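You operate a simulated robot arm through the tools that you are given. There is no shell and no other tool.

You run a simulated robot arm. Do the job below in one go: nothing can be reset, and whatever is moved stays where it is left.

Task
Shut the teal suitcase, rub the grey mark off, zip its short zip.
Fine: use the grey pad and put it back; the long zip stays open. What is to be rubbed or washed off counts as gone when no trace of it is left.

It is judged by the outcome, as a careful person would: the job done as asked, and still so three seconds after it is handed in. It fails if anything else is knocked over, pushed out of place, dropped, spilled or broken.

Robot
A 7-joint arm with a two-finger parallel gripper, fixed in place. Base frame: the origin is at the foot of the arm, x ahead of it, y to its left, z up; the work surface is at about z = 500. Readings come in mm, rad, newtons and seconds.
Its first joint turns from -2.304 to 2.304 rad. Payload 3.91 kg.
Tool frame: the origin (TCP) lies between the finger pads and is the grasp point; the fingertips stand 30 mm ahead of it; z points along the fingers, y is the line along which they close. Largest opening 110 mm; finger width 20, thickness 10; the body of the gripper, 48 by 112 mm, starts 55 mm behind the TCP.
Orientation is that of the tool frame in the base frame, as [roll, pitch, yaw] about the fixed x, y, z axes, in that order (R = Rz(yaw) Ry(pitch) Rx(roll)). With the fingers straight down and closing along the base's y, the tool's x points along the base's -x, its y along +y and its z along -z.

Tools
- The arm moves only by the tool move_arm. Its argument "steps" is a list of rows, each an object of numbers (a shift or turn left out is 0, a gripper value left out holds the last): "tx", "ty", "tz": the shift along the tool's x, y, z in units of 500 mm (1.0 is 500 mm); "ax", "ay", "az": the turn, a rotation vector about the tool's x, y, z in units of 60 degrees (1.0 is 60 degrees). In form: [{"tx": .., "ty": .., "tz": .., "ax": .., "ay": .., "az": ..}, ...]. A call has 1 to 20 rows; each row is the pose to reach, as a shift and turn from the pose commanded when the call began, along the tool's axes at that moment. "jaw" is the closure in counts, from 0 (fully open) to 255 (shut), set as the call begins (left out, the last holds). A call with a number of a shift or a turn outside -1 to 1 is refused whole. A row lasts 0.2 s, in which the tool goes at most 50 mm and 0.15 rad; a call with a longer step from one row to the next is refused whole, and so is a gripper value outside its range. Where a pose cannot be reached the arm comes as near as it can. A force on the tool above 50 N (or 10 N above the force at the start of the call, whichever is more), or a blocked arm, ends the call early, and 0.2 s more pass. Each finger travels about 108 mm/s and halts on what it meets, pressing with about 30 N; the grip force reading is that of the motor and also rises with nothing between the fingers. The clock runs only during rows and for 0.2 s after the last one: add rows that repeat a pose to give the fingers time. The reply holds the time, the measured pose of the TCP, the force on the tool along the base axes, the opening and the grip force, in the units named above and with some noise, with the torque about the TCP (base axes, N m) and any sound that the robot's microphone picked up.
- Cameras (640 x 400 px; columns grow to the right, rows downward): "scene" is fixed at [400.5, 649.4, 1303.6]; the picture's right is [-0.84, -0.54, 0.00], its down [-0.25, 0.39, -0.89] and it looks along [0.48, -0.75, -0.46] (base axes); focal length 366 px, centre (320, 200). "wrist" rides on the gripper at [72, 17, -103] in the tool frame; the picture's right is [-0.23, 0.97, 0.00], its down [-0.76, -0.18, -0.62] and it looks along [-0.61, -0.14, 0.78] (tool axes); focal length 222 px, centre (320, 200). There is no depth. A picture from a camera that has moved, and an enlarged one, comes with that camera's place and axes in the base frame and with its lens.
- camera(camera): a new picture of that camera. It takes no simulated time.
- close_up(camera, box): a new picture of the part [left, top, right, bottom] of that camera's present view, enlarged. It takes no simulated time.
- job_done(): hands the job in; it is judged then, once.

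Places have to be worked out from the pictures, the camera data and where the tool is seen. Open the gripper and draw the arm clear of the work before you hand the job in, unless the task says otherwise.

The tools are called after "Emit:" as name(argument=value, ...) on one line, values as JSON. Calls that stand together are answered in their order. move_arm: Moves the arm, as the interface text tells. Its arguments: {"type":"object","properties":{"steps":{"type":"array","items":{"type":"object","properties":{"tx":{"type":"number"},"ty":{"type":"number"},"tz":{"type":"number"},"ax":{"type":"number"},"ay":{"type":"number"},"az":{"type":"number"}}}},"jaw":{"type":"number"}},"required":["steps"]} The other tools are called the same way: camera (camera) takes a picture; close_up (camera, box) takes an enlarged picture of a part of a camera's view; job_done () hands the job in.

At the start:

```text
clock: 0.0
tcp_pos: [502.6, 211.3, 1139.3]
orientation: [3.14, 0.001, 3.141]
ft_force: [-0.3, -0.4, -0.4]
wrist_torque: [0.0, 0.01, -0.01]
width: 110.2
grip_force: 0.1
```

scene: 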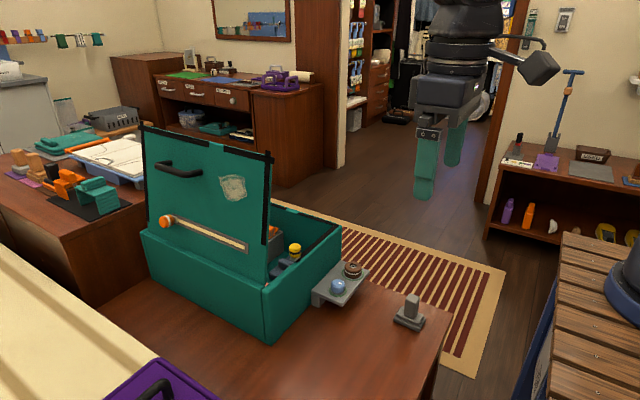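
wrist: 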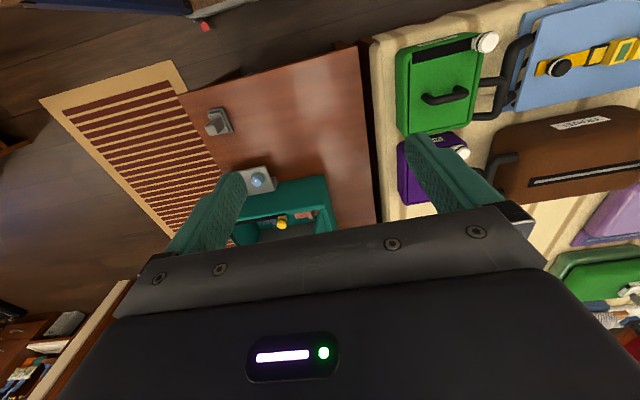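

The scene shows a teal suitcase with its lid open, a pad with a handle at the right of the table. I look closer before moving.

Emit:
close_up(camera="scene", box=[130, 110, 350, 350])

Emit:
close_up(camera="scene", box=[250, 220, 450, 345])

Emit:
close_up(camera="wrist", box=[170, 80, 380, 250])

```text
1.67 times, centred on (240, 230) of scene
camera zoom: at [400.5, 649.4, 1303.6], right [-0.84, -0.54, 0.0], down [-0.25, 0.39, -0.89], along [0.48, -0.75, -0.46], focal length 610 px, centre (453, 150)
```

zoom: 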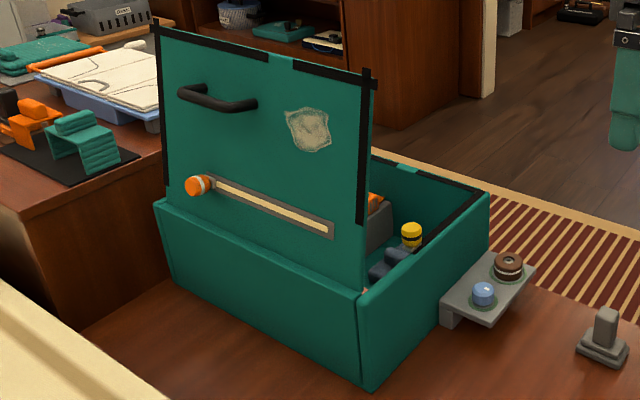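

```text
3.20 times, centred on (350, 282) of scene
camera zoom: at [400.5, 649.4, 1303.6], right [-0.84, -0.54, 0.0], down [-0.25, 0.39, -0.89], along [0.48, -0.75, -0.46], focal length 1171 px, centre (224, -64)
```

zoom: 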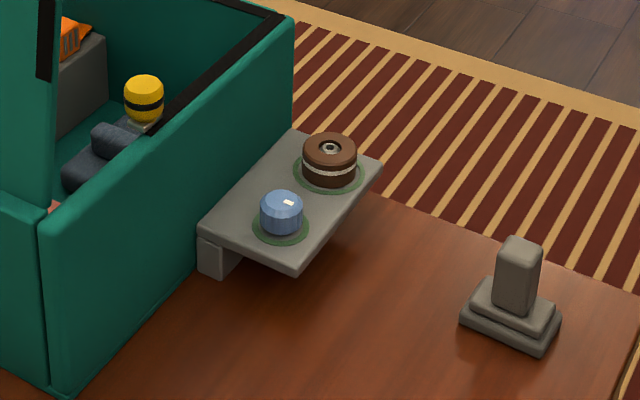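

```text
2.35 times, centred on (275, 165) of wrist
camera zoom: at [430.3, 228.7, 1243.3], right [0.23, 0.97, 0.0], down [0.76, -0.18, 0.62], along [0.61, -0.14, -0.78], focal length 523 px, centre (426, 282)
```

zoom: 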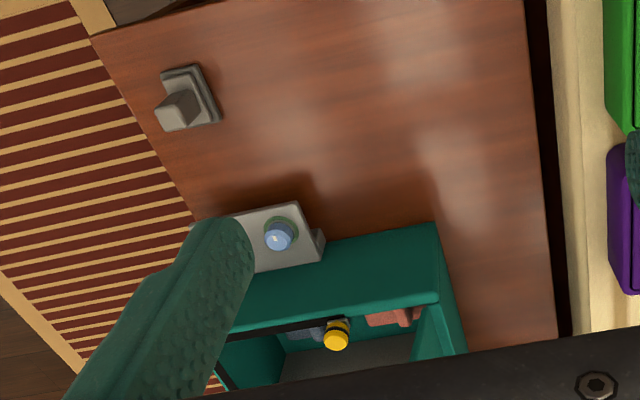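

The lid stands about upright over a hinge near y≈136 with its outside facing the scene camera. The pad seems to be near (600, -160). I move the hand left and turn it to see the lid's outside with the wrist camera.

Emit:
move_arm(steps=[{"tx": -0.025, "ty": 0.0675, "tz": 0.01, "az": 0.094}, {"tx": -0.05, "ty": 0.135, "tz": 0.02, "az": 0.188}, {"tx": -0.075, "ty": 0.2025, "tz": 0.03, "az": 0.281}, {"tx": -0.1, "ty": 0.27, "tz": 0.04, "az": 0.375}, {"tx": -0.125, "ty": 0.3375, "tz": 0.05, "az": 0.469}, {"tx": -0.15, "ty": 0.405, "tz": 0.06, "az": 0.5625}, {"tx": -0.175, "ty": 0.4725, "tz": 0.07, "az": 0.656}, {"tx": -0.2, "ty": 0.54, "tz": 0.08, "az": 0.75}], jaw=255)

Emit:
camera(camera="wrist")

Emit:
camera(camera="scene")

```text
clock: 1.8
tcp_pos: [602.9, 481.2, 1100.6]
orientation: [3.141, -0.001, 2.352]
ft_force: [-0.4, -0.7, 1.2]
wrist_torque: [0.0, 0.0, 0.0]
width: 0.1
grip_force: 30.1
```

```text
taken
camera wrist: at [563.9, 545.2, 1204.0], right [0.85, 0.53, 0.0], down [0.41, -0.67, 0.62], along [0.33, -0.53, -0.78], focal length 222 px, centre (320, 200)
```

wrist: 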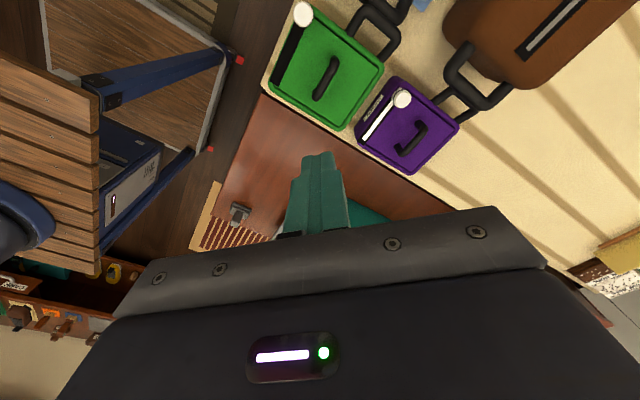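

```text
taken
```

scene: 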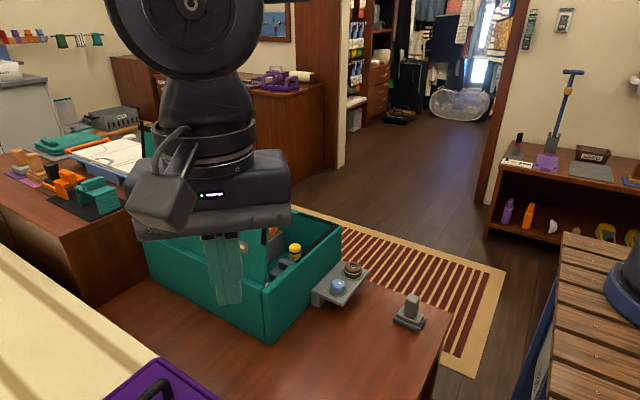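

The gripper hides the lid from this pose, but the other cases show how the zips are built. I enlarge those and the teal case for hints.

Emit:
close_up(camera="wrist", box=[260, 0, 520, 180])

Emit:
close_up(camera="wrist", box=[190, 140, 400, 260])

```text
2.22 times, centred on (390, 90) of wrist
camera zoom: at [563.9, 545.2, 1204.0], right [0.85, 0.53, 0.0], down [0.41, -0.67, 0.62], along [0.33, -0.53, -0.78], focal length 494 px, centre (164, 444)
```

zoom: 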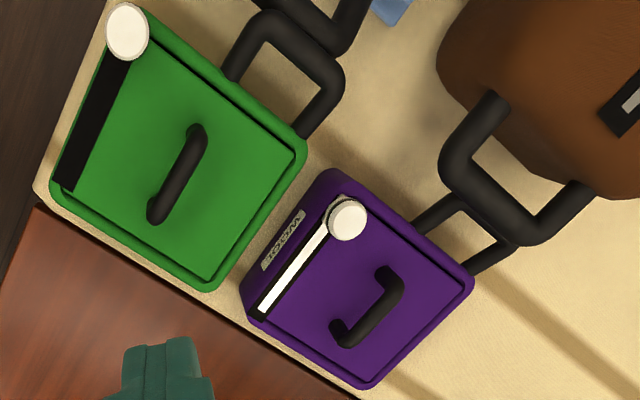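

```text
3.05 times, centred on (295, 200) of wrist
camera zoom: at [563.9, 545.2, 1204.0], right [0.85, 0.53, 0.0], down [0.41, -0.67, 0.62], along [0.33, -0.53, -0.78], focal length 677 px, centre (396, 200)
```

zoom: 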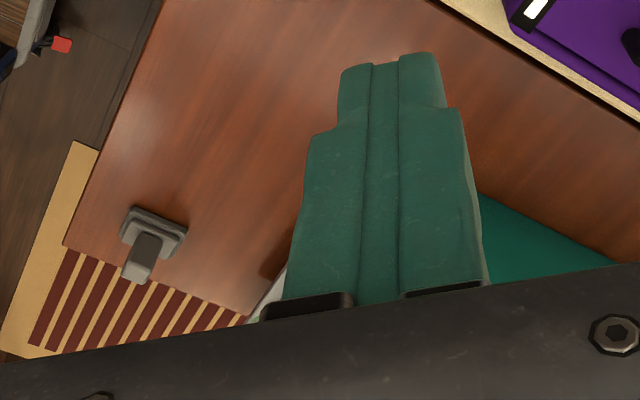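

The pull with a pale strip seems to mean an open zip. I move back across, turning the hand, to look at the case from the robot side and then from the front side.

Emit:
move_arm(steps=[{"tx": -0.0591, "ty": -0.0586, "az": -0.075}, {"tx": -0.1182, "ty": -0.1172, "az": -0.15}, {"tx": -0.1773, "ty": -0.1758, "az": -0.225}, {"tx": -0.2364, "ty": -0.2344, "az": -0.3}, {"tx": -0.2955, "ty": -0.293, "az": -0.375}, {"tx": -0.3546, "ty": -0.3516, "az": -0.45}, {"tx": -0.4137, "ty": -0.4102, "az": -0.525}, {"tx": -0.4728, "ty": -0.4688, "az": -0.6}, {"tx": -0.5319, "ty": -0.5274, "az": -0.675}, {"tx": -0.591, "ty": -0.586, "az": -0.75}])

Emit:
camera(camera="wrist")

Emit:
close_up(camera="scene", box=[130, 110, 290, 260])

```text
clock: 4.0
tcp_pos: [603.3, 64.1, 1100.7]
orientation: [3.141, 0.001, -3.139]
ft_force: [-1.2, -0.5, -0.9]
wrist_torque: [-0.01, 0.06, 0.04]
width: 0.3
grip_force: 29.8
```

```text
taken
camera wrist: at [530.1, 81.9, 1203.2], right [0.23, 0.97, 0.0], down [0.76, -0.18, 0.62], along [0.61, -0.14, -0.78], focal length 222 px, centre (320, 200)
```

wrist: 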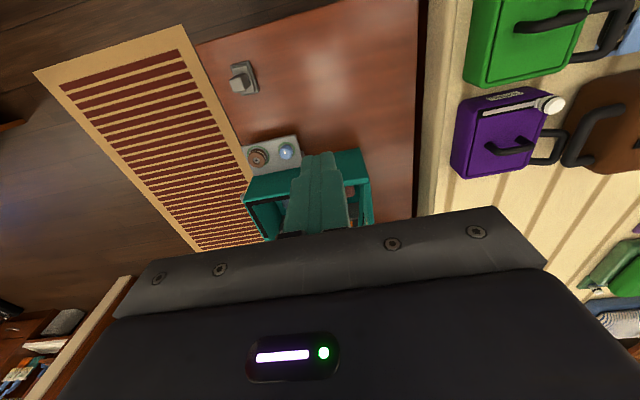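

```text
2.67 times, centred on (210, 185) of scene
camera zoom: at [400.5, 649.4, 1303.6], right [-0.84, -0.54, 0.0], down [-0.25, 0.39, -0.89], along [0.48, -0.75, -0.46], focal length 976 px, centre (613, 240)
```

zoom: 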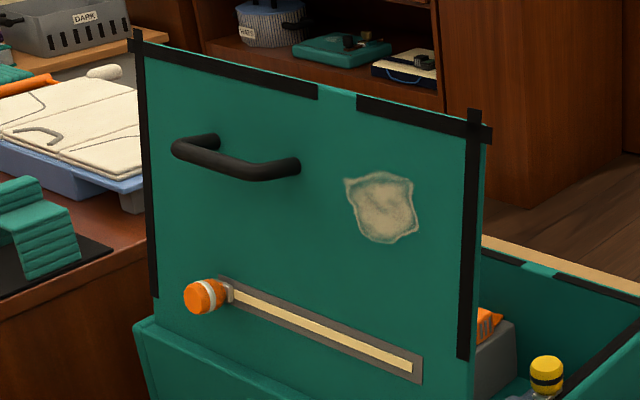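

The yellow knob looks to sit on the near rim of the case (a pull for the perimeter zip?), while the orange one sits on the lid's strip. I move to the front side (y negative) for a look at the case from there.

Emit:
move_arm(steps=[{"tx": 0.007, "ty": -0.08, "tz": 0.025, "az": -0.0625}, {"tx": 0.014, "ty": -0.161, "tz": 0.05, "az": -0.125}, {"tx": 0.021, "ty": -0.242, "tz": 0.075, "az": -0.1875}, {"tx": 0.028, "ty": -0.322, "tz": 0.1, "az": -0.25}, {"tx": 0.035, "ty": -0.403, "tz": 0.125, "az": -0.3125}, {"tx": 0.043, "ty": -0.484, "tz": 0.15, "az": -0.375}, {"tx": 0.05, "ty": -0.564, "tz": 0.175, "az": -0.4375}, {"tx": 0.057, "ty": -0.645, "tz": 0.2, "az": -0.5}, {"tx": 0.064, "ty": -0.726, "tz": 0.225, "az": -0.5625}, {"tx": 0.071, "ty": -0.806, "tz": 0.25, "az": -0.625}, {"tx": 0.078, "ty": -0.887, "tz": 0.275, "az": -0.6875}, {"tx": 0.086, "ty": -0.968, "tz": 0.3, "az": -0.75}])

Emit:
move_arm(steps=[{"ay": -0.1}, {"ay": -0.2}, {"ay": -0.3}, {"ay": -0.4}, {"ay": -0.5}, {"ay": -0.6}])

Emit:
camera(camera="wrist")

```text
clock: 6.6
tcp_pos: [560.6, -420.2, 948.9]
orientation: [-3.141, 0.001, -2.357]
ft_force: [-0.3, 1.0, -0.1]
wrist_torque: [-0.05, -0.01, 0.03]
width: 0.0
grip_force: 29.9
```

```text
clock: 8.0
tcp_pos: [561.6, -419.8, 949.6]
orientation: [-3.141, 0.629, -2.356]
ft_force: [-1.3, 0.0, -0.7]
wrist_torque: [0.01, 0.0, 0.0]
width: 0.1
grip_force: 30.3
```

```text
taken
camera wrist: at [464.8, -491.0, 990.8], right [-0.56, 0.82, 0.13], down [0.3, 0.05, 0.95], along [0.77, 0.57, -0.27], focal length 222 px, centre (320, 200)
```

wrist: 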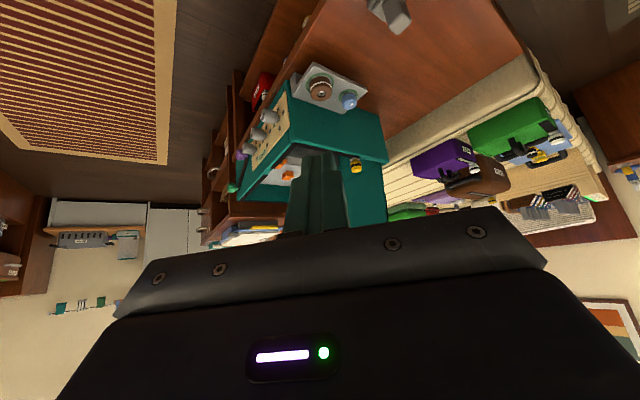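

The front face of the case carries something with knobs. I enlarge that area.

Emit:
close_up(camera="wrist", box=[220, 40, 420, 240])

Emit:
close_up(camera="wrist", box=[225, 90, 325, 200])

```text
2.00 times, centred on (320, 140) of wrist
camera zoom: at [464.8, -491.0, 990.8], right [-0.56, 0.82, 0.13], down [0.3, 0.05, 0.95], along [0.77, 0.57, -0.27], focal length 444 px, centre (320, 320)
```

zoom: 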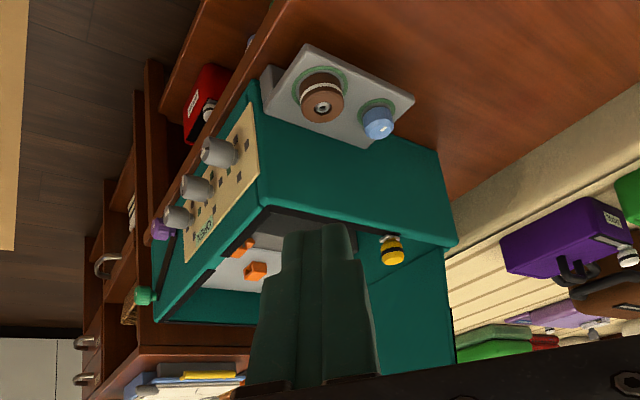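

```text
3.64 times, centred on (275, 145) of wrist
camera zoom: at [464.8, -491.0, 990.8], right [-0.56, 0.82, 0.13], down [0.3, 0.05, 0.95], along [0.77, 0.57, -0.27], focal length 808 px, centre (484, 400)
```

zoom: 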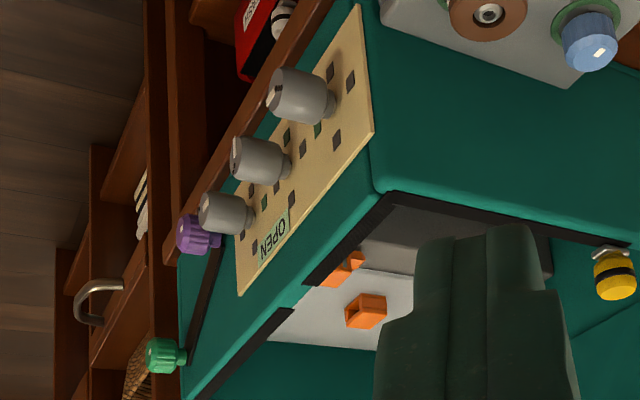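

There's a panel with three grey dials and an "OPEN" label on the front face, plus purple and green knobs at its far part. I move for a squarer view of the front face.

Emit:
move_arm(steps=[{"tx": 0.0107, "ty": -0.0615, "tz": 0.0231, "ax": -0.0336, "az": -0.0464}, {"tx": 0.0214, "ty": -0.123, "tz": 0.0463, "ax": -0.0673, "az": -0.0928}, {"tx": 0.0321, "ty": -0.1845, "tz": 0.0694, "ax": -0.1009, "az": -0.1391}, {"tx": 0.0428, "ty": -0.246, "tz": 0.0925, "ax": -0.1345, "az": -0.1855}, {"tx": 0.0535, "ty": -0.3075, "tz": 0.1156, "ax": -0.1681, "az": -0.2319}, {"tx": 0.0642, "ty": -0.369, "tz": 0.1388, "ax": -0.2018, "az": -0.2783}, {"tx": 0.0749, "ty": -0.4305, "tz": 0.1619, "ax": -0.2354, "az": -0.3246}, {"tx": 0.0856, "ty": -0.492, "tz": 0.185, "ax": -0.269, "az": -0.371}])

Emit:
move_arm(steps=[{"ay": -0.1}, {"ay": -0.2}, {"ay": -0.3}])

Emit:
camera(camera="wrist")

```text
clock: 9.8
tcp_pos: [749.0, -580.2, 850.5]
orientation: [-3.139, 0.63, -1.877]
ft_force: [-1.1, -0.5, 0.7]
wrist_torque: [-0.04, 0.04, 0.02]
width: 0.2
grip_force: 30.0
```

```text
clock: 10.6
tcp_pos: [749.8, -579.3, 849.6]
orientation: [-3.137, 0.944, -1.873]
ft_force: [-0.4, -1.1, 1.1]
wrist_torque: [-0.05, 0.02, -0.01]
width: 0.1
grip_force: 30.1
```

```text
taken
camera wrist: at [695.3, -694.1, 852.6], right [-0.89, 0.42, 0.18], down [0.15, -0.11, 0.98], along [0.43, 0.9, 0.03], focal length 222 px, centre (320, 200)
```

wrist: 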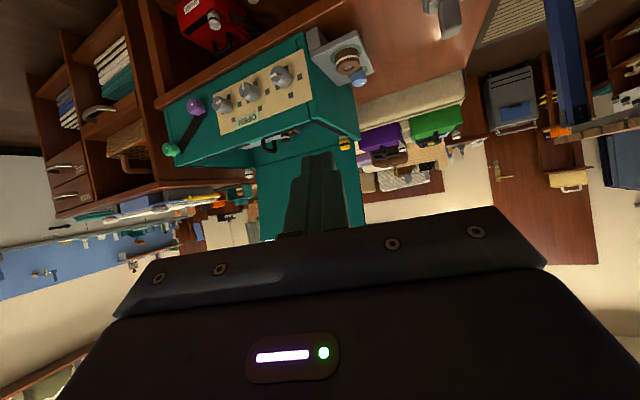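

Emit:
close_up(camera="wrist", box=[150, 40, 380, 190])

Emit:
close_up(camera="wrist", box=[155, 70, 255, 170])

Emit:
close_up(camera="wrist", box=[210, 50, 320, 160])

```text
2.67 times, centred on (265, 115) of wrist
camera zoom: at [695.3, -694.1, 852.6], right [-0.89, 0.42, 0.18], down [0.15, -0.11, 0.98], along [0.43, 0.9, 0.03], focal length 592 px, centre (467, 427)
```

zoom: 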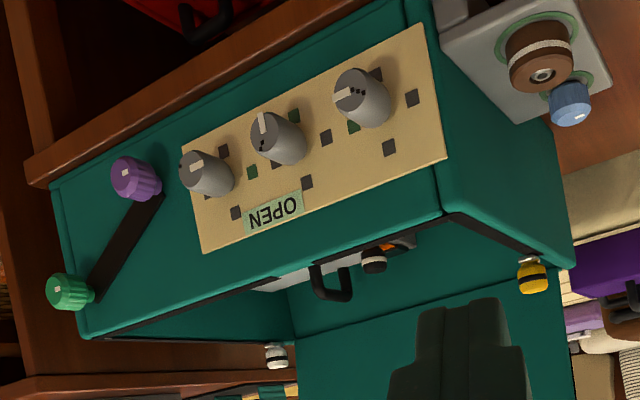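

```text
4.00 times, centred on (205, 120) of wrist
camera zoom: at [695.3, -694.1, 852.6], right [-0.89, 0.42, 0.18], down [0.15, -0.11, 0.98], along [0.43, 0.9, 0.03], focal length 888 px, centre (780, 520)
```

zoom: 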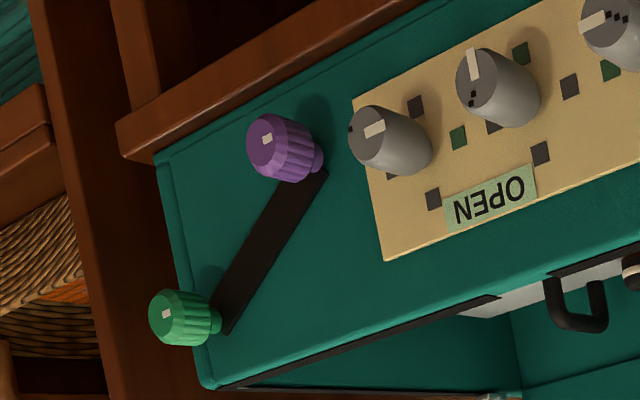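

```text
3.64 times, centred on (265, 105) of wrist
camera zoom: at [695.3, -694.1, 852.6], right [-0.89, 0.42, 0.18], down [0.15, -0.11, 0.98], along [0.43, 0.9, 0.03], focal length 808 px, centre (520, 546)
```

zoom: 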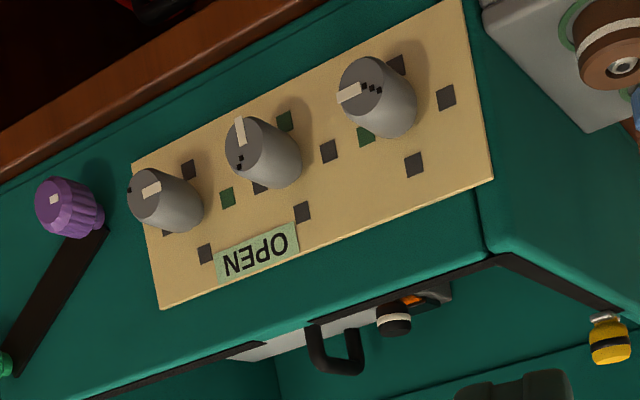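

Several knobs and pulls are visible: a yellow pull on the near rim, and a white one that may be on the far rim. I need a view from above into the open case, so I straighten, rise and cross over.

Emit:
move_arm(steps=[{"tx": -0.061, "tz": -0.044, "ay": 0.113}, {"tx": -0.122, "tz": -0.088, "ay": 0.225}, {"tx": -0.182, "tz": -0.132, "ay": 0.338}, {"tx": -0.243, "tz": -0.176, "ay": 0.451}, {"tx": -0.304, "tz": -0.22, "ay": 0.563}, {"tx": -0.365, "tz": -0.264, "ay": 0.676}, {"tx": -0.425, "tz": -0.308, "ay": 0.789}, {"tx": -0.486, "tz": -0.352, "ay": 0.9015}])

Emit:
move_arm(steps=[{"tx": -0.083, "ty": 0.031, "tz": -0.008, "az": 0.083}, {"tx": -0.165, "ty": 0.062, "tz": -0.017, "az": 0.167}, {"tx": -0.248, "ty": 0.093, "tz": -0.025, "az": 0.25}, {"tx": -0.331, "ty": 0.124, "tz": -0.033, "az": 0.333}, {"tx": -0.413, "ty": 0.155, "tz": -0.042, "az": 0.417}, {"tx": -0.496, "ty": 0.186, "tz": -0.05, "az": 0.5}, {"tx": -0.579, "ty": 0.217, "tz": -0.058, "az": 0.583}, {"tx": -0.661, "ty": 0.248, "tz": -0.067, "az": 0.667}, {"tx": -0.744, "ty": 0.279, "tz": -0.075, "az": 0.75}, {"tx": -0.827, "ty": 0.31, "tz": -0.083, "az": 0.833}, {"tx": -0.909, "ty": 0.341, "tz": -0.092, "az": 0.917}, {"tx": -0.992, "ty": 0.372, "tz": -0.1, "az": 1.0}])

Emit:
move_arm(steps=[{"ay": -0.11}, {"ay": -0.22}, {"ay": -0.33}, {"ay": -0.45}])

Emit:
camera(camera="wrist")

```text
clock: 12.4
tcp_pos: [747.7, -578.9, 1149.8]
orientation: [3.14, -0.002, -1.878]
ft_force: [-0.1, -1.2, 0.2]
wrist_torque: [0.04, -0.01, 0.0]
width: 0.0
grip_force: 29.9
```

```text
clock: 15.0
tcp_pos: [722.9, -49.7, 1197.7]
orientation: [-3.139, 0.001, -2.926]
ft_force: [0.5, 0.1, 0.4]
wrist_torque: [0.03, -0.01, 0.0]
width: 0.1
grip_force: 30.3
```

```text
clock: 16.0
tcp_pos: [721.9, -49.5, 1200.1]
orientation: [-3.141, 0.473, -2.923]
ft_force: [0.2, -0.3, -0.2]
wrist_torque: [-0.01, -0.01, 0.01]
width: 0.0
grip_force: 29.6
```

```text
taken
camera wrist: at [609.3, -56.7, 1257.7], right [-0.01, 0.99, 0.1], down [0.42, -0.09, 0.9], along [0.91, 0.05, -0.42], focal length 222 px, centre (320, 200)
```

wrist: 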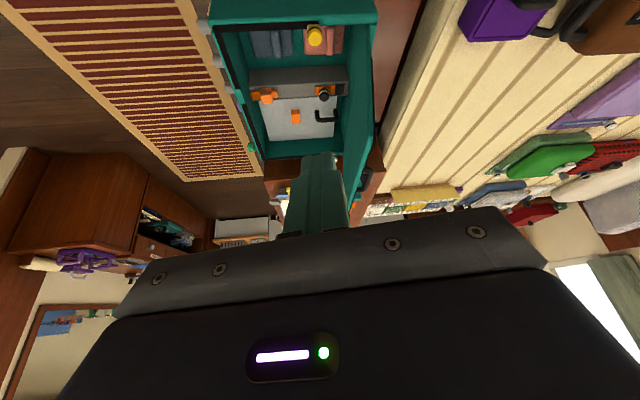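

Now I can see inside the case. I enlarge it.

Emit:
close_up(camera="wrist", box=[195, 0, 395, 170])

Emit:
close_up(camera="wrist", box=[230, 75, 390, 175])

Emit:
close_up(camera="wrist", box=[200, 0, 380, 90])

```text
2.35 times, centred on (295, 85) of wrist
camera zoom: at [609.3, -56.7, 1257.7], right [-0.01, 0.99, 0.1], down [0.42, -0.09, 0.9], along [0.91, 0.05, -0.42], focal length 523 px, centre (379, 471)
```

zoom: 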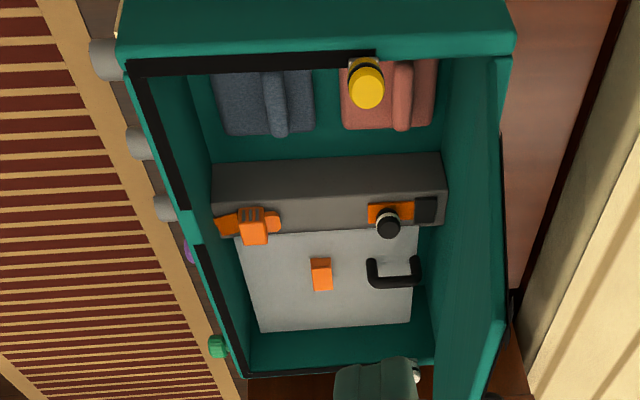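

```text
4.00 times, centred on (310, 125) of wrist
camera zoom: at [609.3, -56.7, 1257.7], right [-0.01, 0.99, 0.1], down [0.42, -0.09, 0.9], along [0.91, 0.05, -0.42], focal length 888 px, centre (360, 500)
```

zoom: 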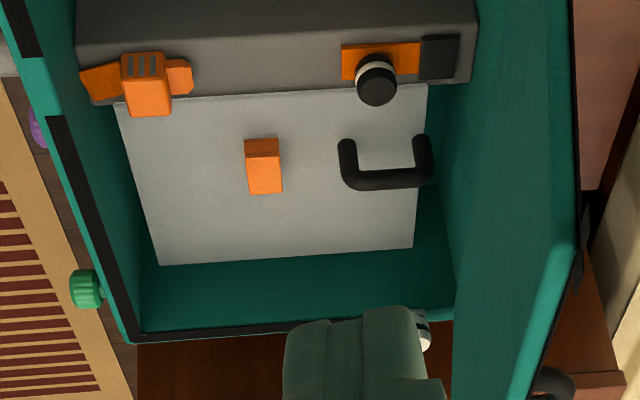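

```text
3.56 times, centred on (290, 45) of wrist
camera zoom: at [609.3, -56.7, 1257.7], right [-0.01, 0.99, 0.1], down [0.42, -0.09, 0.9], along [0.91, 0.05, -0.42], focal length 790 px, centre (427, 751)
```

zoom: 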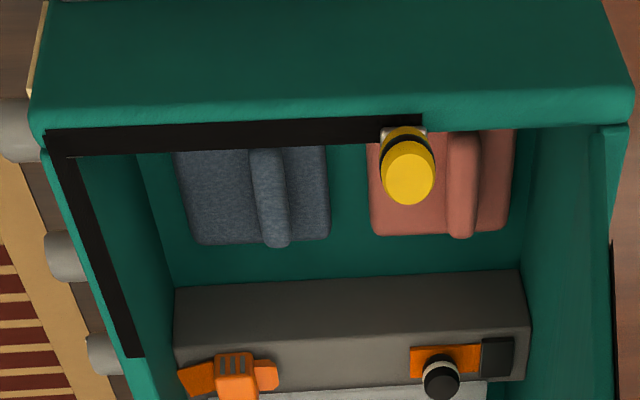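

The rim carries two L-shaped black zip tracks. The near one, with the yellow pull at about (887, -13), runs to the front corner and about 150 mm along the front, so it is the short one. The far one, with the white pull, is longer. First I shut the lid: I straighten the hand and go above and behind its outer (+y) face.

Emit:
move_arm(steps=[{"ay": 0.113}, {"ay": 0.226}, {"ay": 0.339}, {"ay": 0.4517}])

Emit:
move_arm(steps=[{"tx": -0.064, "ty": 0.047, "tz": 0.0, "az": 0.026}, {"tx": -0.127, "ty": 0.095, "tz": 0.0, "az": 0.052}, {"tx": -0.191, "ty": 0.142, "tz": 0.0, "az": 0.078}, {"tx": -0.255, "ty": 0.189, "tz": 0.0, "az": 0.104}, {"tx": -0.319, "ty": 0.236, "tz": 0.025, "az": 0.131}, {"tx": -0.383, "ty": 0.284, "tz": 0.05, "az": 0.157}, {"tx": -0.446, "ty": 0.331, "tz": 0.075, "az": 0.183}, {"tx": -0.51, "ty": 0.378, "tz": 0.1, "az": 0.209}])

Emit:
camera(camera="scene")

Emit:
camera(camera="wrist")

```text
clock: 17.0
tcp_pos: [721.1, -49.1, 1199.4]
orientation: [-3.14, -0.003, -2.924]
ft_force: [-0.3, -0.9, 0.6]
wrist_torque: [0.0, -0.03, -0.01]
width: 0.0
grip_force: 30.3
```

```text
clock: 18.8
tcp_pos: [927.8, 189.5, 1149.4]
orientation: [-3.14, 0.001, 3.142]
ft_force: [-1.3, -0.6, 2.1]
wrist_torque: [-0.01, -0.01, 0.02]
width: 0.2
grip_force: 30.2
```

```text
taken
```

scene: 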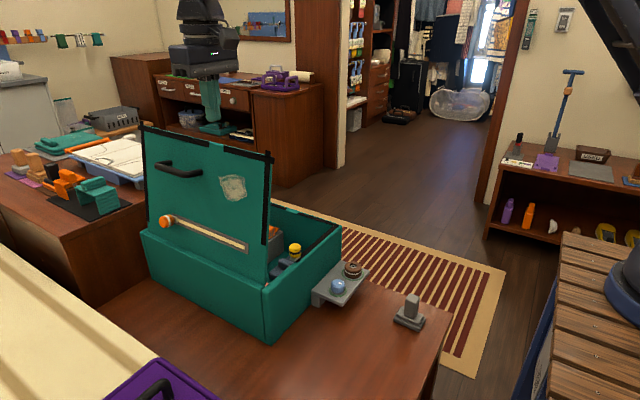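

```text
taken
camera wrist: at [856.2, 206.4, 1253.2], right [0.23, 0.97, 0.0], down [0.76, -0.18, 0.62], along [0.61, -0.14, -0.78], focal length 222 px, centre (320, 200)
```

wrist: 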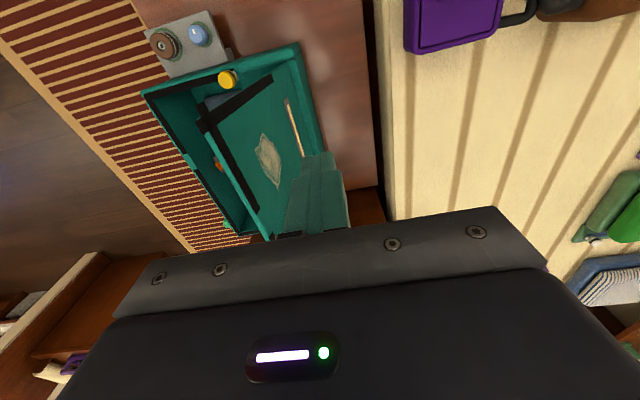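

The lid is about 12° past upright, tip near (y 65, z 1015). I lower the closed fingers behind its outer face.

Emit:
move_arm(steps=[{"tz": 0.08}, {"tz": 0.16}, {"tz": 0.24}, {"tz": 0.314}, {"tz": 0.314}])

Emit:
camera(camera="scene")

```text
clock: 20.0
tcp_pos: [927.2, 189.9, 989.4]
orientation: [-3.139, -0.001, 3.142]
ft_force: [-0.4, 0.7, 0.7]
wrist_torque: [0.01, 0.02, 0.01]
width: 0.0
grip_force: 29.9
```

```text
taken
```

scene: 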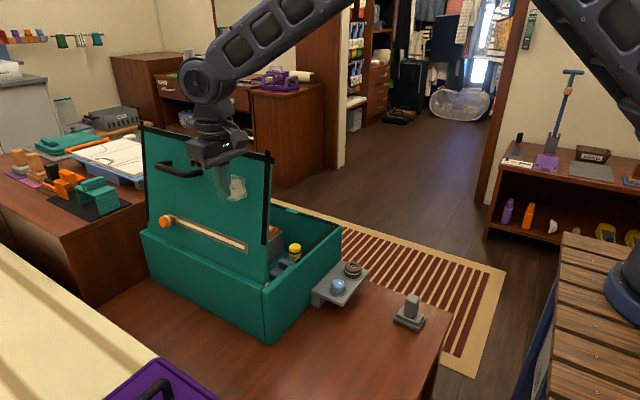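

The fingers are beside the lid's upper outer face. I push towards -y along the lid's arc for the first part.

Emit:
move_arm(steps=[{"ty": -0.05}, {"ty": -0.1}, {"ty": -0.15}, {"ty": -0.194}, {"ty": -0.23, "tz": 0.006}, {"ty": -0.264, "tz": 0.015}, {"ty": -0.305, "tz": 0.032}, {"ty": -0.346, "tz": 0.053}])

Emit:
camera(camera="scene")

```text
clock: 21.8
tcp_pos: [929.6, 18.0, 964.8]
orientation: [-3.139, 0.0, 3.141]
ft_force: [-0.2, -0.3, -0.8]
wrist_torque: [0.02, 0.01, -0.02]
width: 0.1
grip_force: 29.8
```

```text
taken
```

scene: 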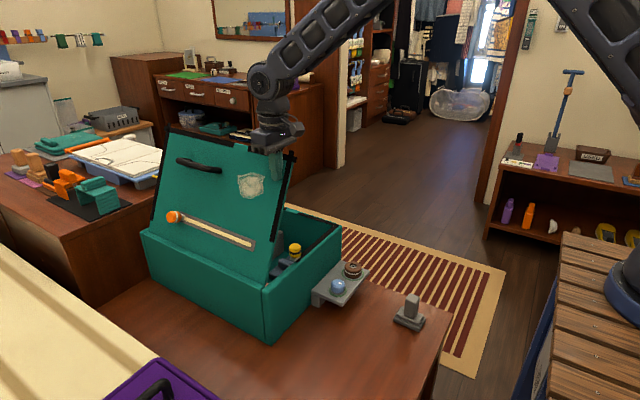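

The lid follows the fingers smoothly with hardly any force. I carry on along the arc.

Emit:
move_arm(steps=[{"ty": -0.038, "tz": 0.024}, {"ty": -0.074, "tz": 0.052}, {"ty": -0.107, "tz": 0.083}, {"ty": -0.138, "tz": 0.116}, {"ty": -0.165, "tz": 0.152}, {"ty": -0.19, "tz": 0.19}, {"ty": -0.21, "tz": 0.23}, {"ty": -0.228, "tz": 0.272}])

Emit:
camera(camera="scene")

```text
clock: 23.6
tcp_pos: [927.1, -98.5, 830.9]
orientation: [-3.14, -0.001, 3.14]
ft_force: [0.4, 0.0, 0.7]
wrist_torque: [-0.02, -0.05, -0.01]
width: 0.2
grip_force: 30.2
```

```text
taken
```

scene: 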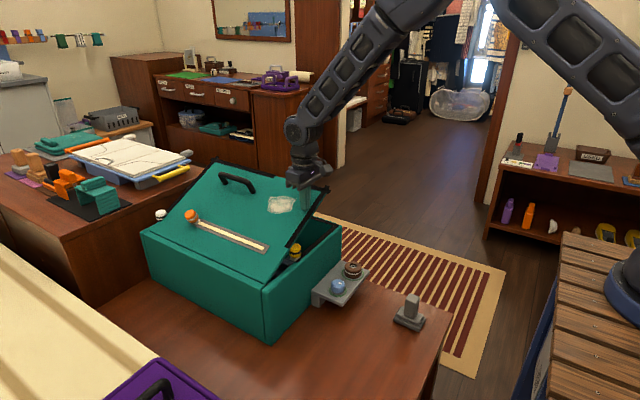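

The lid is about 20–25° open. I continue down towards closed in small steps.

Emit:
move_arm(steps=[{"ty": -0.013, "tz": 0.044}, {"ty": -0.024, "tz": 0.088}, {"ty": -0.028, "tz": 0.11}, {"ty": -0.03, "tz": 0.132}])

Emit:
camera(camera="scene")

```text
clock: 24.6
tcp_pos: [926.5, -111.9, 763.3]
orientation: [-3.141, -0.003, 3.139]
ft_force: [-0.4, -0.7, -0.1]
wrist_torque: [-0.01, -0.02, -0.02]
width: 0.0
grip_force: 30.1
```

```text
taken
```

scene: 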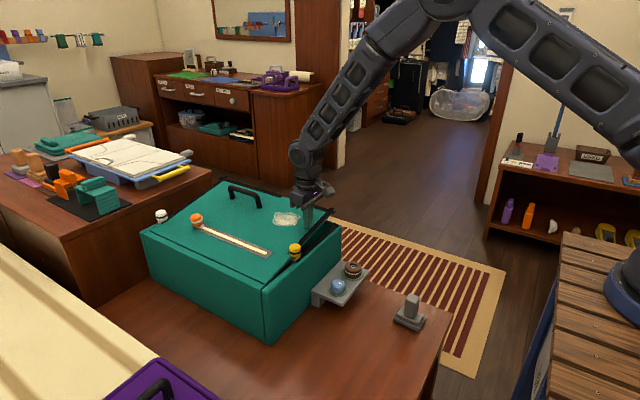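

Nearly shut; fingertips are at z≈733 with the lid just below. I press on slowly until I feel the seat.

Emit:
move_arm(steps=[{"tz": 0.01}, {"tz": 0.02}, {"tz": 0.03}, {"tz": 0.04}, {"tz": 0.05}])

Emit:
close_up(camera="scene", box=[130, 150, 380, 350])

```text
clock: 25.8
tcp_pos: [927.9, -111.8, 738.3]
orientation: [-3.14, -0.002, 3.14]
ft_force: [0.9, 0.5, -0.1]
wrist_torque: [0.02, 0.01, 0.0]
width: 0.1
grip_force: 29.8
```

```text
2.00 times, centred on (255, 250) of scene
camera zoom: at [400.5, 649.4, 1303.6], right [-0.84, -0.54, 0.0], down [-0.25, 0.39, -0.89], along [0.48, -0.75, -0.46], focal length 732 px, centre (450, 100)
```

zoom: 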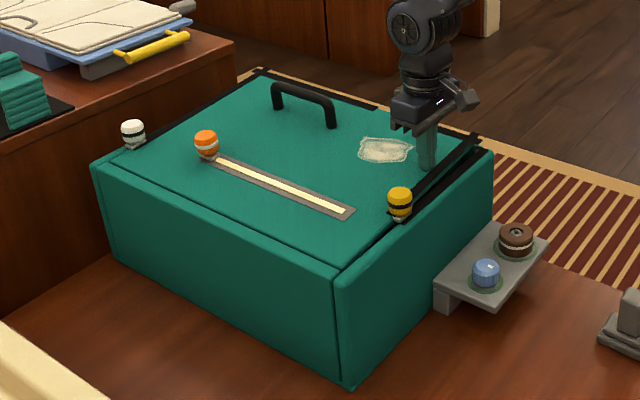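

The lid looks almost flush with the rim. I press down a little further until a contact force shows.

Emit:
move_arm(steps=[{"tz": 0.006}, {"tz": 0.012}, {"tz": 0.018}, {"tz": 0.024}, {"tz": 0.03}])

Emit:
close_up(camera="scene", box=[230, 180, 370, 300])

```text
clock: 27.0
tcp_pos: [928.1, -113.6, 723.0]
orientation: [-3.14, -0.001, 3.139]
ft_force: [-1.0, 0.4, -1.0]
wrist_torque: [0.01, 0.0, 0.04]
width: 0.0
grip_force: 29.5
```

```text
3.33 times, centred on (300, 240) of scene
camera zoom: at [400.5, 649.4, 1303.6], right [-0.84, -0.54, 0.0], down [-0.25, 0.39, -0.89], along [0.48, -0.75, -0.46], focal length 1220 px, centre (387, 67)
```

zoom: 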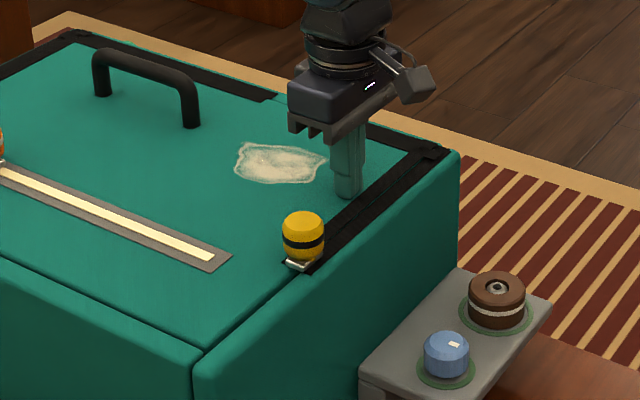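

Still no force; the lid looks flush with the rim. I keep lowering a few millimetres to find the seat.

Emit:
move_arm(steps=[{"tz": 0.005}, {"tz": 0.01}, {"tz": 0.015}, {"tz": 0.02}, {"tz": 0.024}])

Emit:
close_up(camera="scene", box=[230, 180, 370, 300])

```text
clock: 27.9
tcp_pos: [928.3, -112.2, 720.0]
orientation: [-3.14, 0.0, 3.14]
ft_force: [-17.3, 1.1, 23.2]
wrist_torque: [0.1, 0.59, 0.04]
width: 0.0
grip_force: 29.9
stopped in row 4: the force on the tool passed its limit at 55 N (the readings are from after the stop); the commanded pose is now the measured one
```

```text
3.33 times, centred on (300, 240) of scene
camera zoom: at [400.5, 649.4, 1303.6], right [-0.84, -0.54, 0.0], down [-0.25, 0.39, -0.89], along [0.48, -0.75, -0.46], focal length 1220 px, centre (387, 67)
```

zoom: 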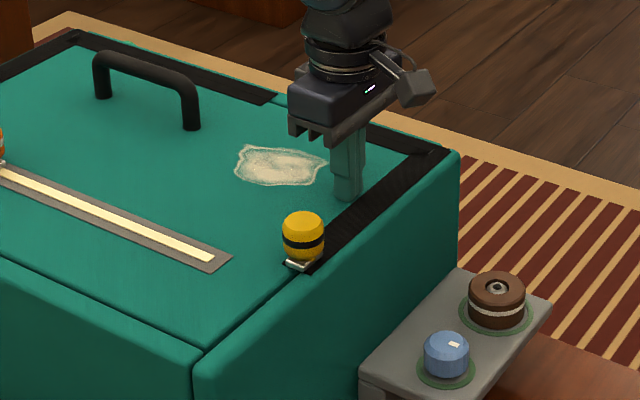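

Contact at fingertip z≈690 — the lid is seated and flush. I lift off and take a look from above.

Emit:
move_arm(steps=[{"tz": -0.05}, {"tz": -0.13}, {"tz": -0.22, "tx": 0.05}, {"tz": -0.31, "tx": 0.1}, {"tz": -0.4, "tx": 0.16}, {"tz": -0.48, "tx": 0.2}])

Emit:
camera(camera="wrist")

Emit:
close_up(camera="scene", box=[130, 150, 380, 350])

```text
refused: row 3 steps farther than a row can; nothing moved
```

```text
taken
camera wrist: at [855.9, -95.2, 823.1], right [0.23, 0.97, 0.0], down [0.76, -0.18, 0.62], along [0.61, -0.14, -0.78], focal length 222 px, centre (320, 200)
```

wrist: 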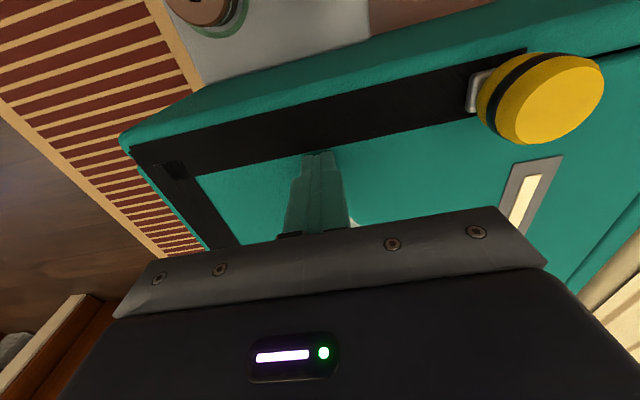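

```text
2.00 times, centred on (255, 250) of scene
camera zoom: at [400.5, 649.4, 1303.6], right [-0.84, -0.54, 0.0], down [-0.25, 0.39, -0.89], along [0.48, -0.75, -0.46], focal length 732 px, centre (450, 100)
```

zoom: 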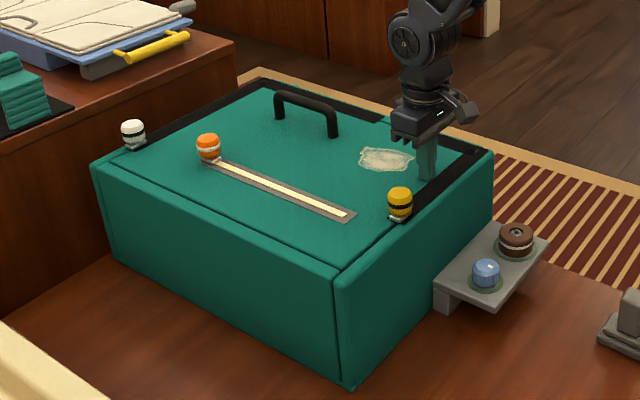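

The lid is shut and flush. The yellow barrel pull stands upright at about (900, -18, 705–745). I retry the lift with smaller steps.

Emit:
move_arm(steps=[{"tz": -0.05}, {"tz": -0.13}, {"tz": -0.21, "tx": 0.04}, {"tz": -0.29, "tx": 0.08}, {"tz": -0.37, "tx": 0.12}, {"tz": -0.45, "tx": 0.16}, {"tz": -0.5, "tx": 0.2}])

Emit:
camera(camera="wrist")

Emit:
close_up(camera="scene", box=[130, 150, 380, 350])

```text
clock: 29.5
tcp_pos: [828.7, -112.8, 968.1]
orientation: [-3.14, 0.0, 3.138]
ft_force: [0.0, -0.7, -1.2]
wrist_torque: [-0.03, 0.04, -0.01]
width: 0.0
grip_force: 30.1
```

```text
taken
camera wrist: at [757.4, -94.7, 1071.9], right [0.23, 0.97, 0.0], down [0.76, -0.18, 0.62], along [0.61, -0.14, -0.78], focal length 222 px, centre (320, 200)
```

wrist: 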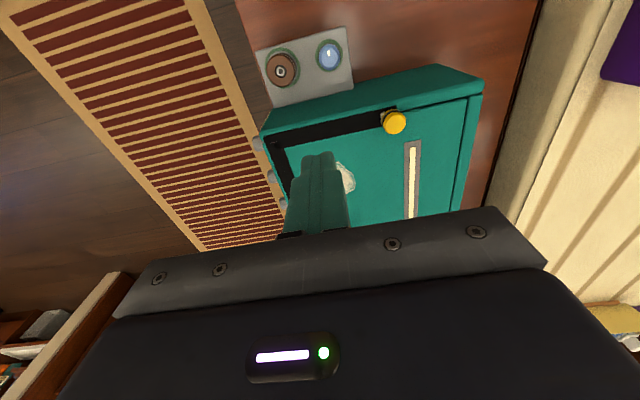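

```text
2.00 times, centred on (255, 250) of scene
camera zoom: at [400.5, 649.4, 1303.6], right [-0.84, -0.54, 0.0], down [-0.25, 0.39, -0.89], along [0.48, -0.75, -0.46], focal length 732 px, centre (450, 100)
```

zoom: 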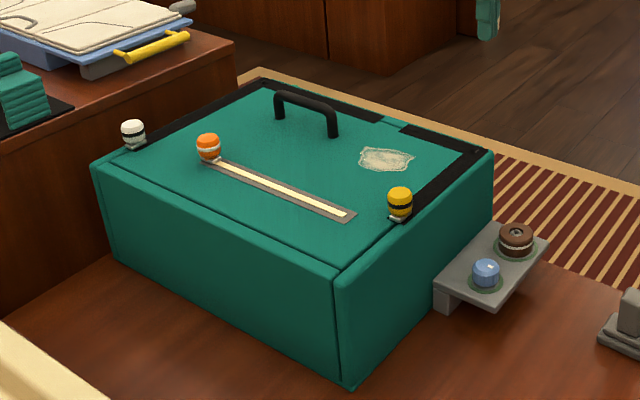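

The lid stays shut. The mark is about centred at (1018, -120). Now I go to inspect the grey pad near (604, -147), opening the fingers.

Emit:
move_arm(steps=[{"tx": 0.075, "ty": 0.013, "tz": 0.02}, {"tx": 0.15, "ty": 0.026, "tz": 0.06}, {"tx": 0.224, "ty": 0.04, "tz": 0.11}, {"tx": 0.299, "ty": 0.053, "tz": 0.16}, {"tx": 0.374, "ty": 0.066, "tz": 0.21}, {"tx": 0.449, "ty": 0.08, "tz": 0.26}, {"tx": 0.523, "ty": 0.093, "tz": 0.3}, {"tx": 0.598, "ty": 0.106, "tz": 0.336}], jaw=0)

Emit:
camera(camera="wrist")

Emit:
close_up(camera="scene", box=[380, 280, 440, 340])

```text
clock: 31.3
tcp_pos: [530.8, -59.9, 800.2]
orientation: [-3.139, 0.001, 3.141]
ft_force: [0.4, -0.1, 0.0]
wrist_torque: [0.0, 0.0, 0.01]
width: 109.9
grip_force: 0.1
```

```text
taken
camera wrist: at [458.6, -41.5, 903.6], right [0.23, 0.97, 0.0], down [0.76, -0.18, 0.62], along [0.61, -0.14, -0.78], focal length 222 px, centre (320, 200)
```

wrist: 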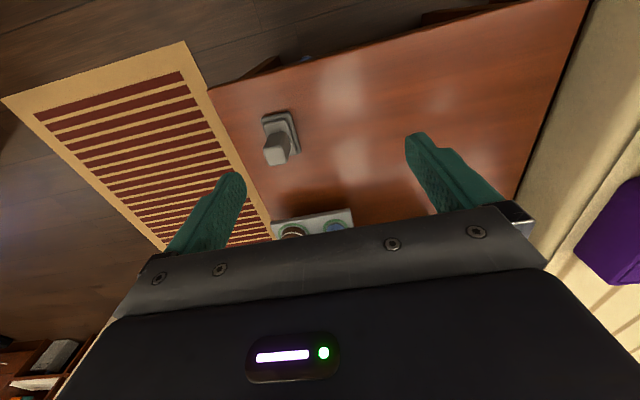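

```text
6.67 times, centred on (410, 310) of scene
camera zoom: at [400.5, 649.4, 1303.6], right [-0.84, -0.54, 0.0], down [-0.25, 0.39, -0.89], along [0.48, -0.75, -0.46], focal length 2440 px, centre (-280, -533)
```

zoom: 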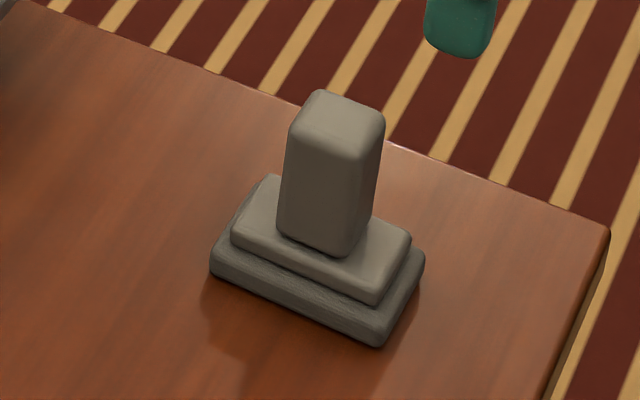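

The pad is axis-aligned with its base about 76×50 mm centred near (606, -153), and a 30×30 mm handle up to z≈584. I enlarge the wrist view to cross-check.

Emit:
close_up(camera="wrist", box=[240, 95, 320, 175])

```text
5.00 times, centred on (280, 135) of wrist
camera zoom: at [458.6, -41.5, 903.6], right [0.23, 0.97, 0.0], down [0.76, -0.18, 0.62], along [0.61, -0.14, -0.78], focal length 1111 px, centre (520, 525)
```

zoom: 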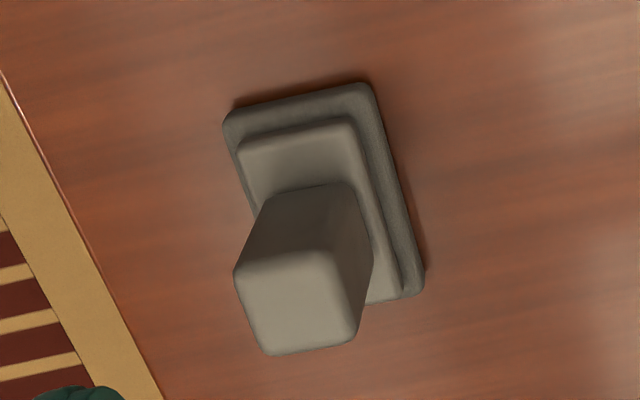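

Both views agree on the pad's place: centre about (605, -149), handle 30×30, top z≈584. I move above it with the fingers open and descend to z≈562.

Emit:
move_arm(steps=[{"tx": -0.037, "ty": -0.045, "tz": 0.06}, {"tx": -0.074, "ty": -0.089, "tz": 0.12}, {"tx": -0.111, "ty": -0.134, "tz": 0.18}, {"tx": -0.148, "ty": -0.178, "tz": 0.24}, {"tx": -0.148, "ty": -0.178, "tz": 0.3}, {"tx": -0.148, "ty": -0.178, "tz": 0.3}], jaw=0)

Emit:
camera(camera="wrist")

Emit:
close_up(camera="scene", box=[360, 220, 460, 340])

```text
clock: 32.7
tcp_pos: [602.5, -147.0, 647.7]
orientation: [-3.139, -0.001, 3.14]
ft_force: [0.3, -0.2, -0.3]
wrist_torque: [-0.04, 0.02, -0.04]
width: 110.0
grip_force: 0.0
```

```text
taken
camera wrist: at [531.0, -129.8, 751.4], right [0.23, 0.97, 0.0], down [0.76, -0.18, 0.62], along [0.61, -0.14, -0.78], focal length 222 px, centre (320, 200)
```

wrist: 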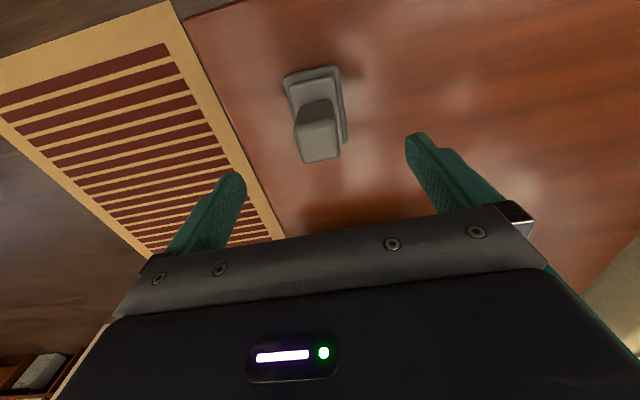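

```text
3.33 times, centred on (410, 280) of scene
camera zoom: at [400.5, 649.4, 1303.6], right [-0.84, -0.54, 0.0], down [-0.25, 0.39, -0.89], along [0.48, -0.75, -0.46], focal length 1220 px, centre (20, -67)
```

zoom: 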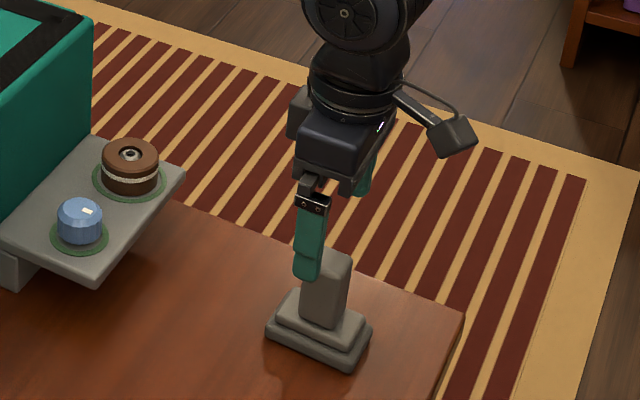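

Aligned over the handle. I descend to z≈562.

Emit:
move_arm(steps=[{"tz": 0.06, "tx": -0.003}, {"tz": 0.12, "tx": -0.003}, {"tz": 0.172, "tx": -0.003}, {"tz": 0.172, "tx": -0.003}])

Emit:
close_up(camera="scene", box=[360, 220, 460, 340])

```text
clock: 33.7
tcp_pos: [605.3, -148.6, 562.9]
orientation: [-3.139, -0.001, 3.14]
ft_force: [0.4, -0.1, -0.8]
wrist_torque: [0.01, 0.01, 0.01]
width: 109.9
grip_force: 0.1
```

```text
3.33 times, centred on (410, 280) of scene
camera zoom: at [400.5, 649.4, 1303.6], right [-0.84, -0.54, 0.0], down [-0.25, 0.39, -0.89], along [0.48, -0.75, -0.46], focal length 1220 px, centre (20, -67)
```

zoom: 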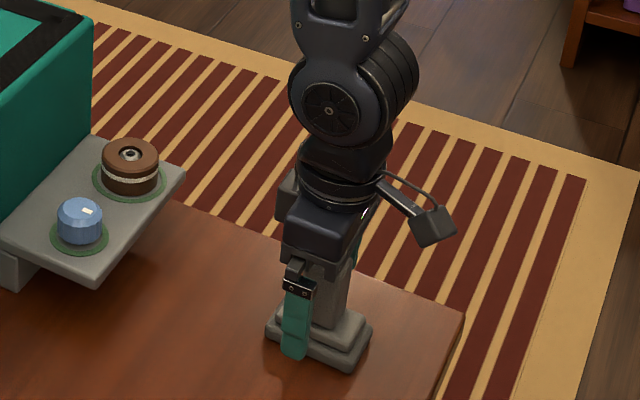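

The fingers straddle the handle clear of the base. I close on the handle.

Emit:
move_arm(steps=[{"tz": 0.0}, {"tz": 0.0}, {"tz": 0.0}, {"tz": 0.0}], jaw=255)

Emit:
close_up(camera="scene", box=[360, 220, 460, 340])

```text
clock: 34.7
tcp_pos: [604.4, -148.7, 562.5]
orientation: [-3.139, 0.0, 3.139]
ft_force: [-0.8, 0.1, 0.0]
wrist_torque: [0.01, -0.01, -0.01]
width: 33.8
grip_force: 29.8
```

```text
3.33 times, centred on (410, 280) of scene
camera zoom: at [400.5, 649.4, 1303.6], right [-0.84, -0.54, 0.0], down [-0.25, 0.39, -0.89], along [0.48, -0.75, -0.46], focal length 1220 px, centre (20, -67)
```

zoom: 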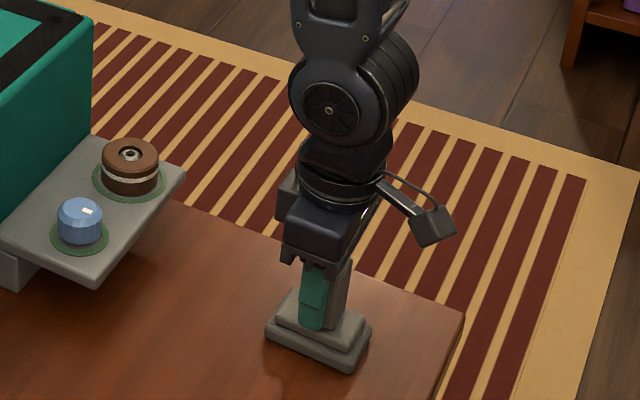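

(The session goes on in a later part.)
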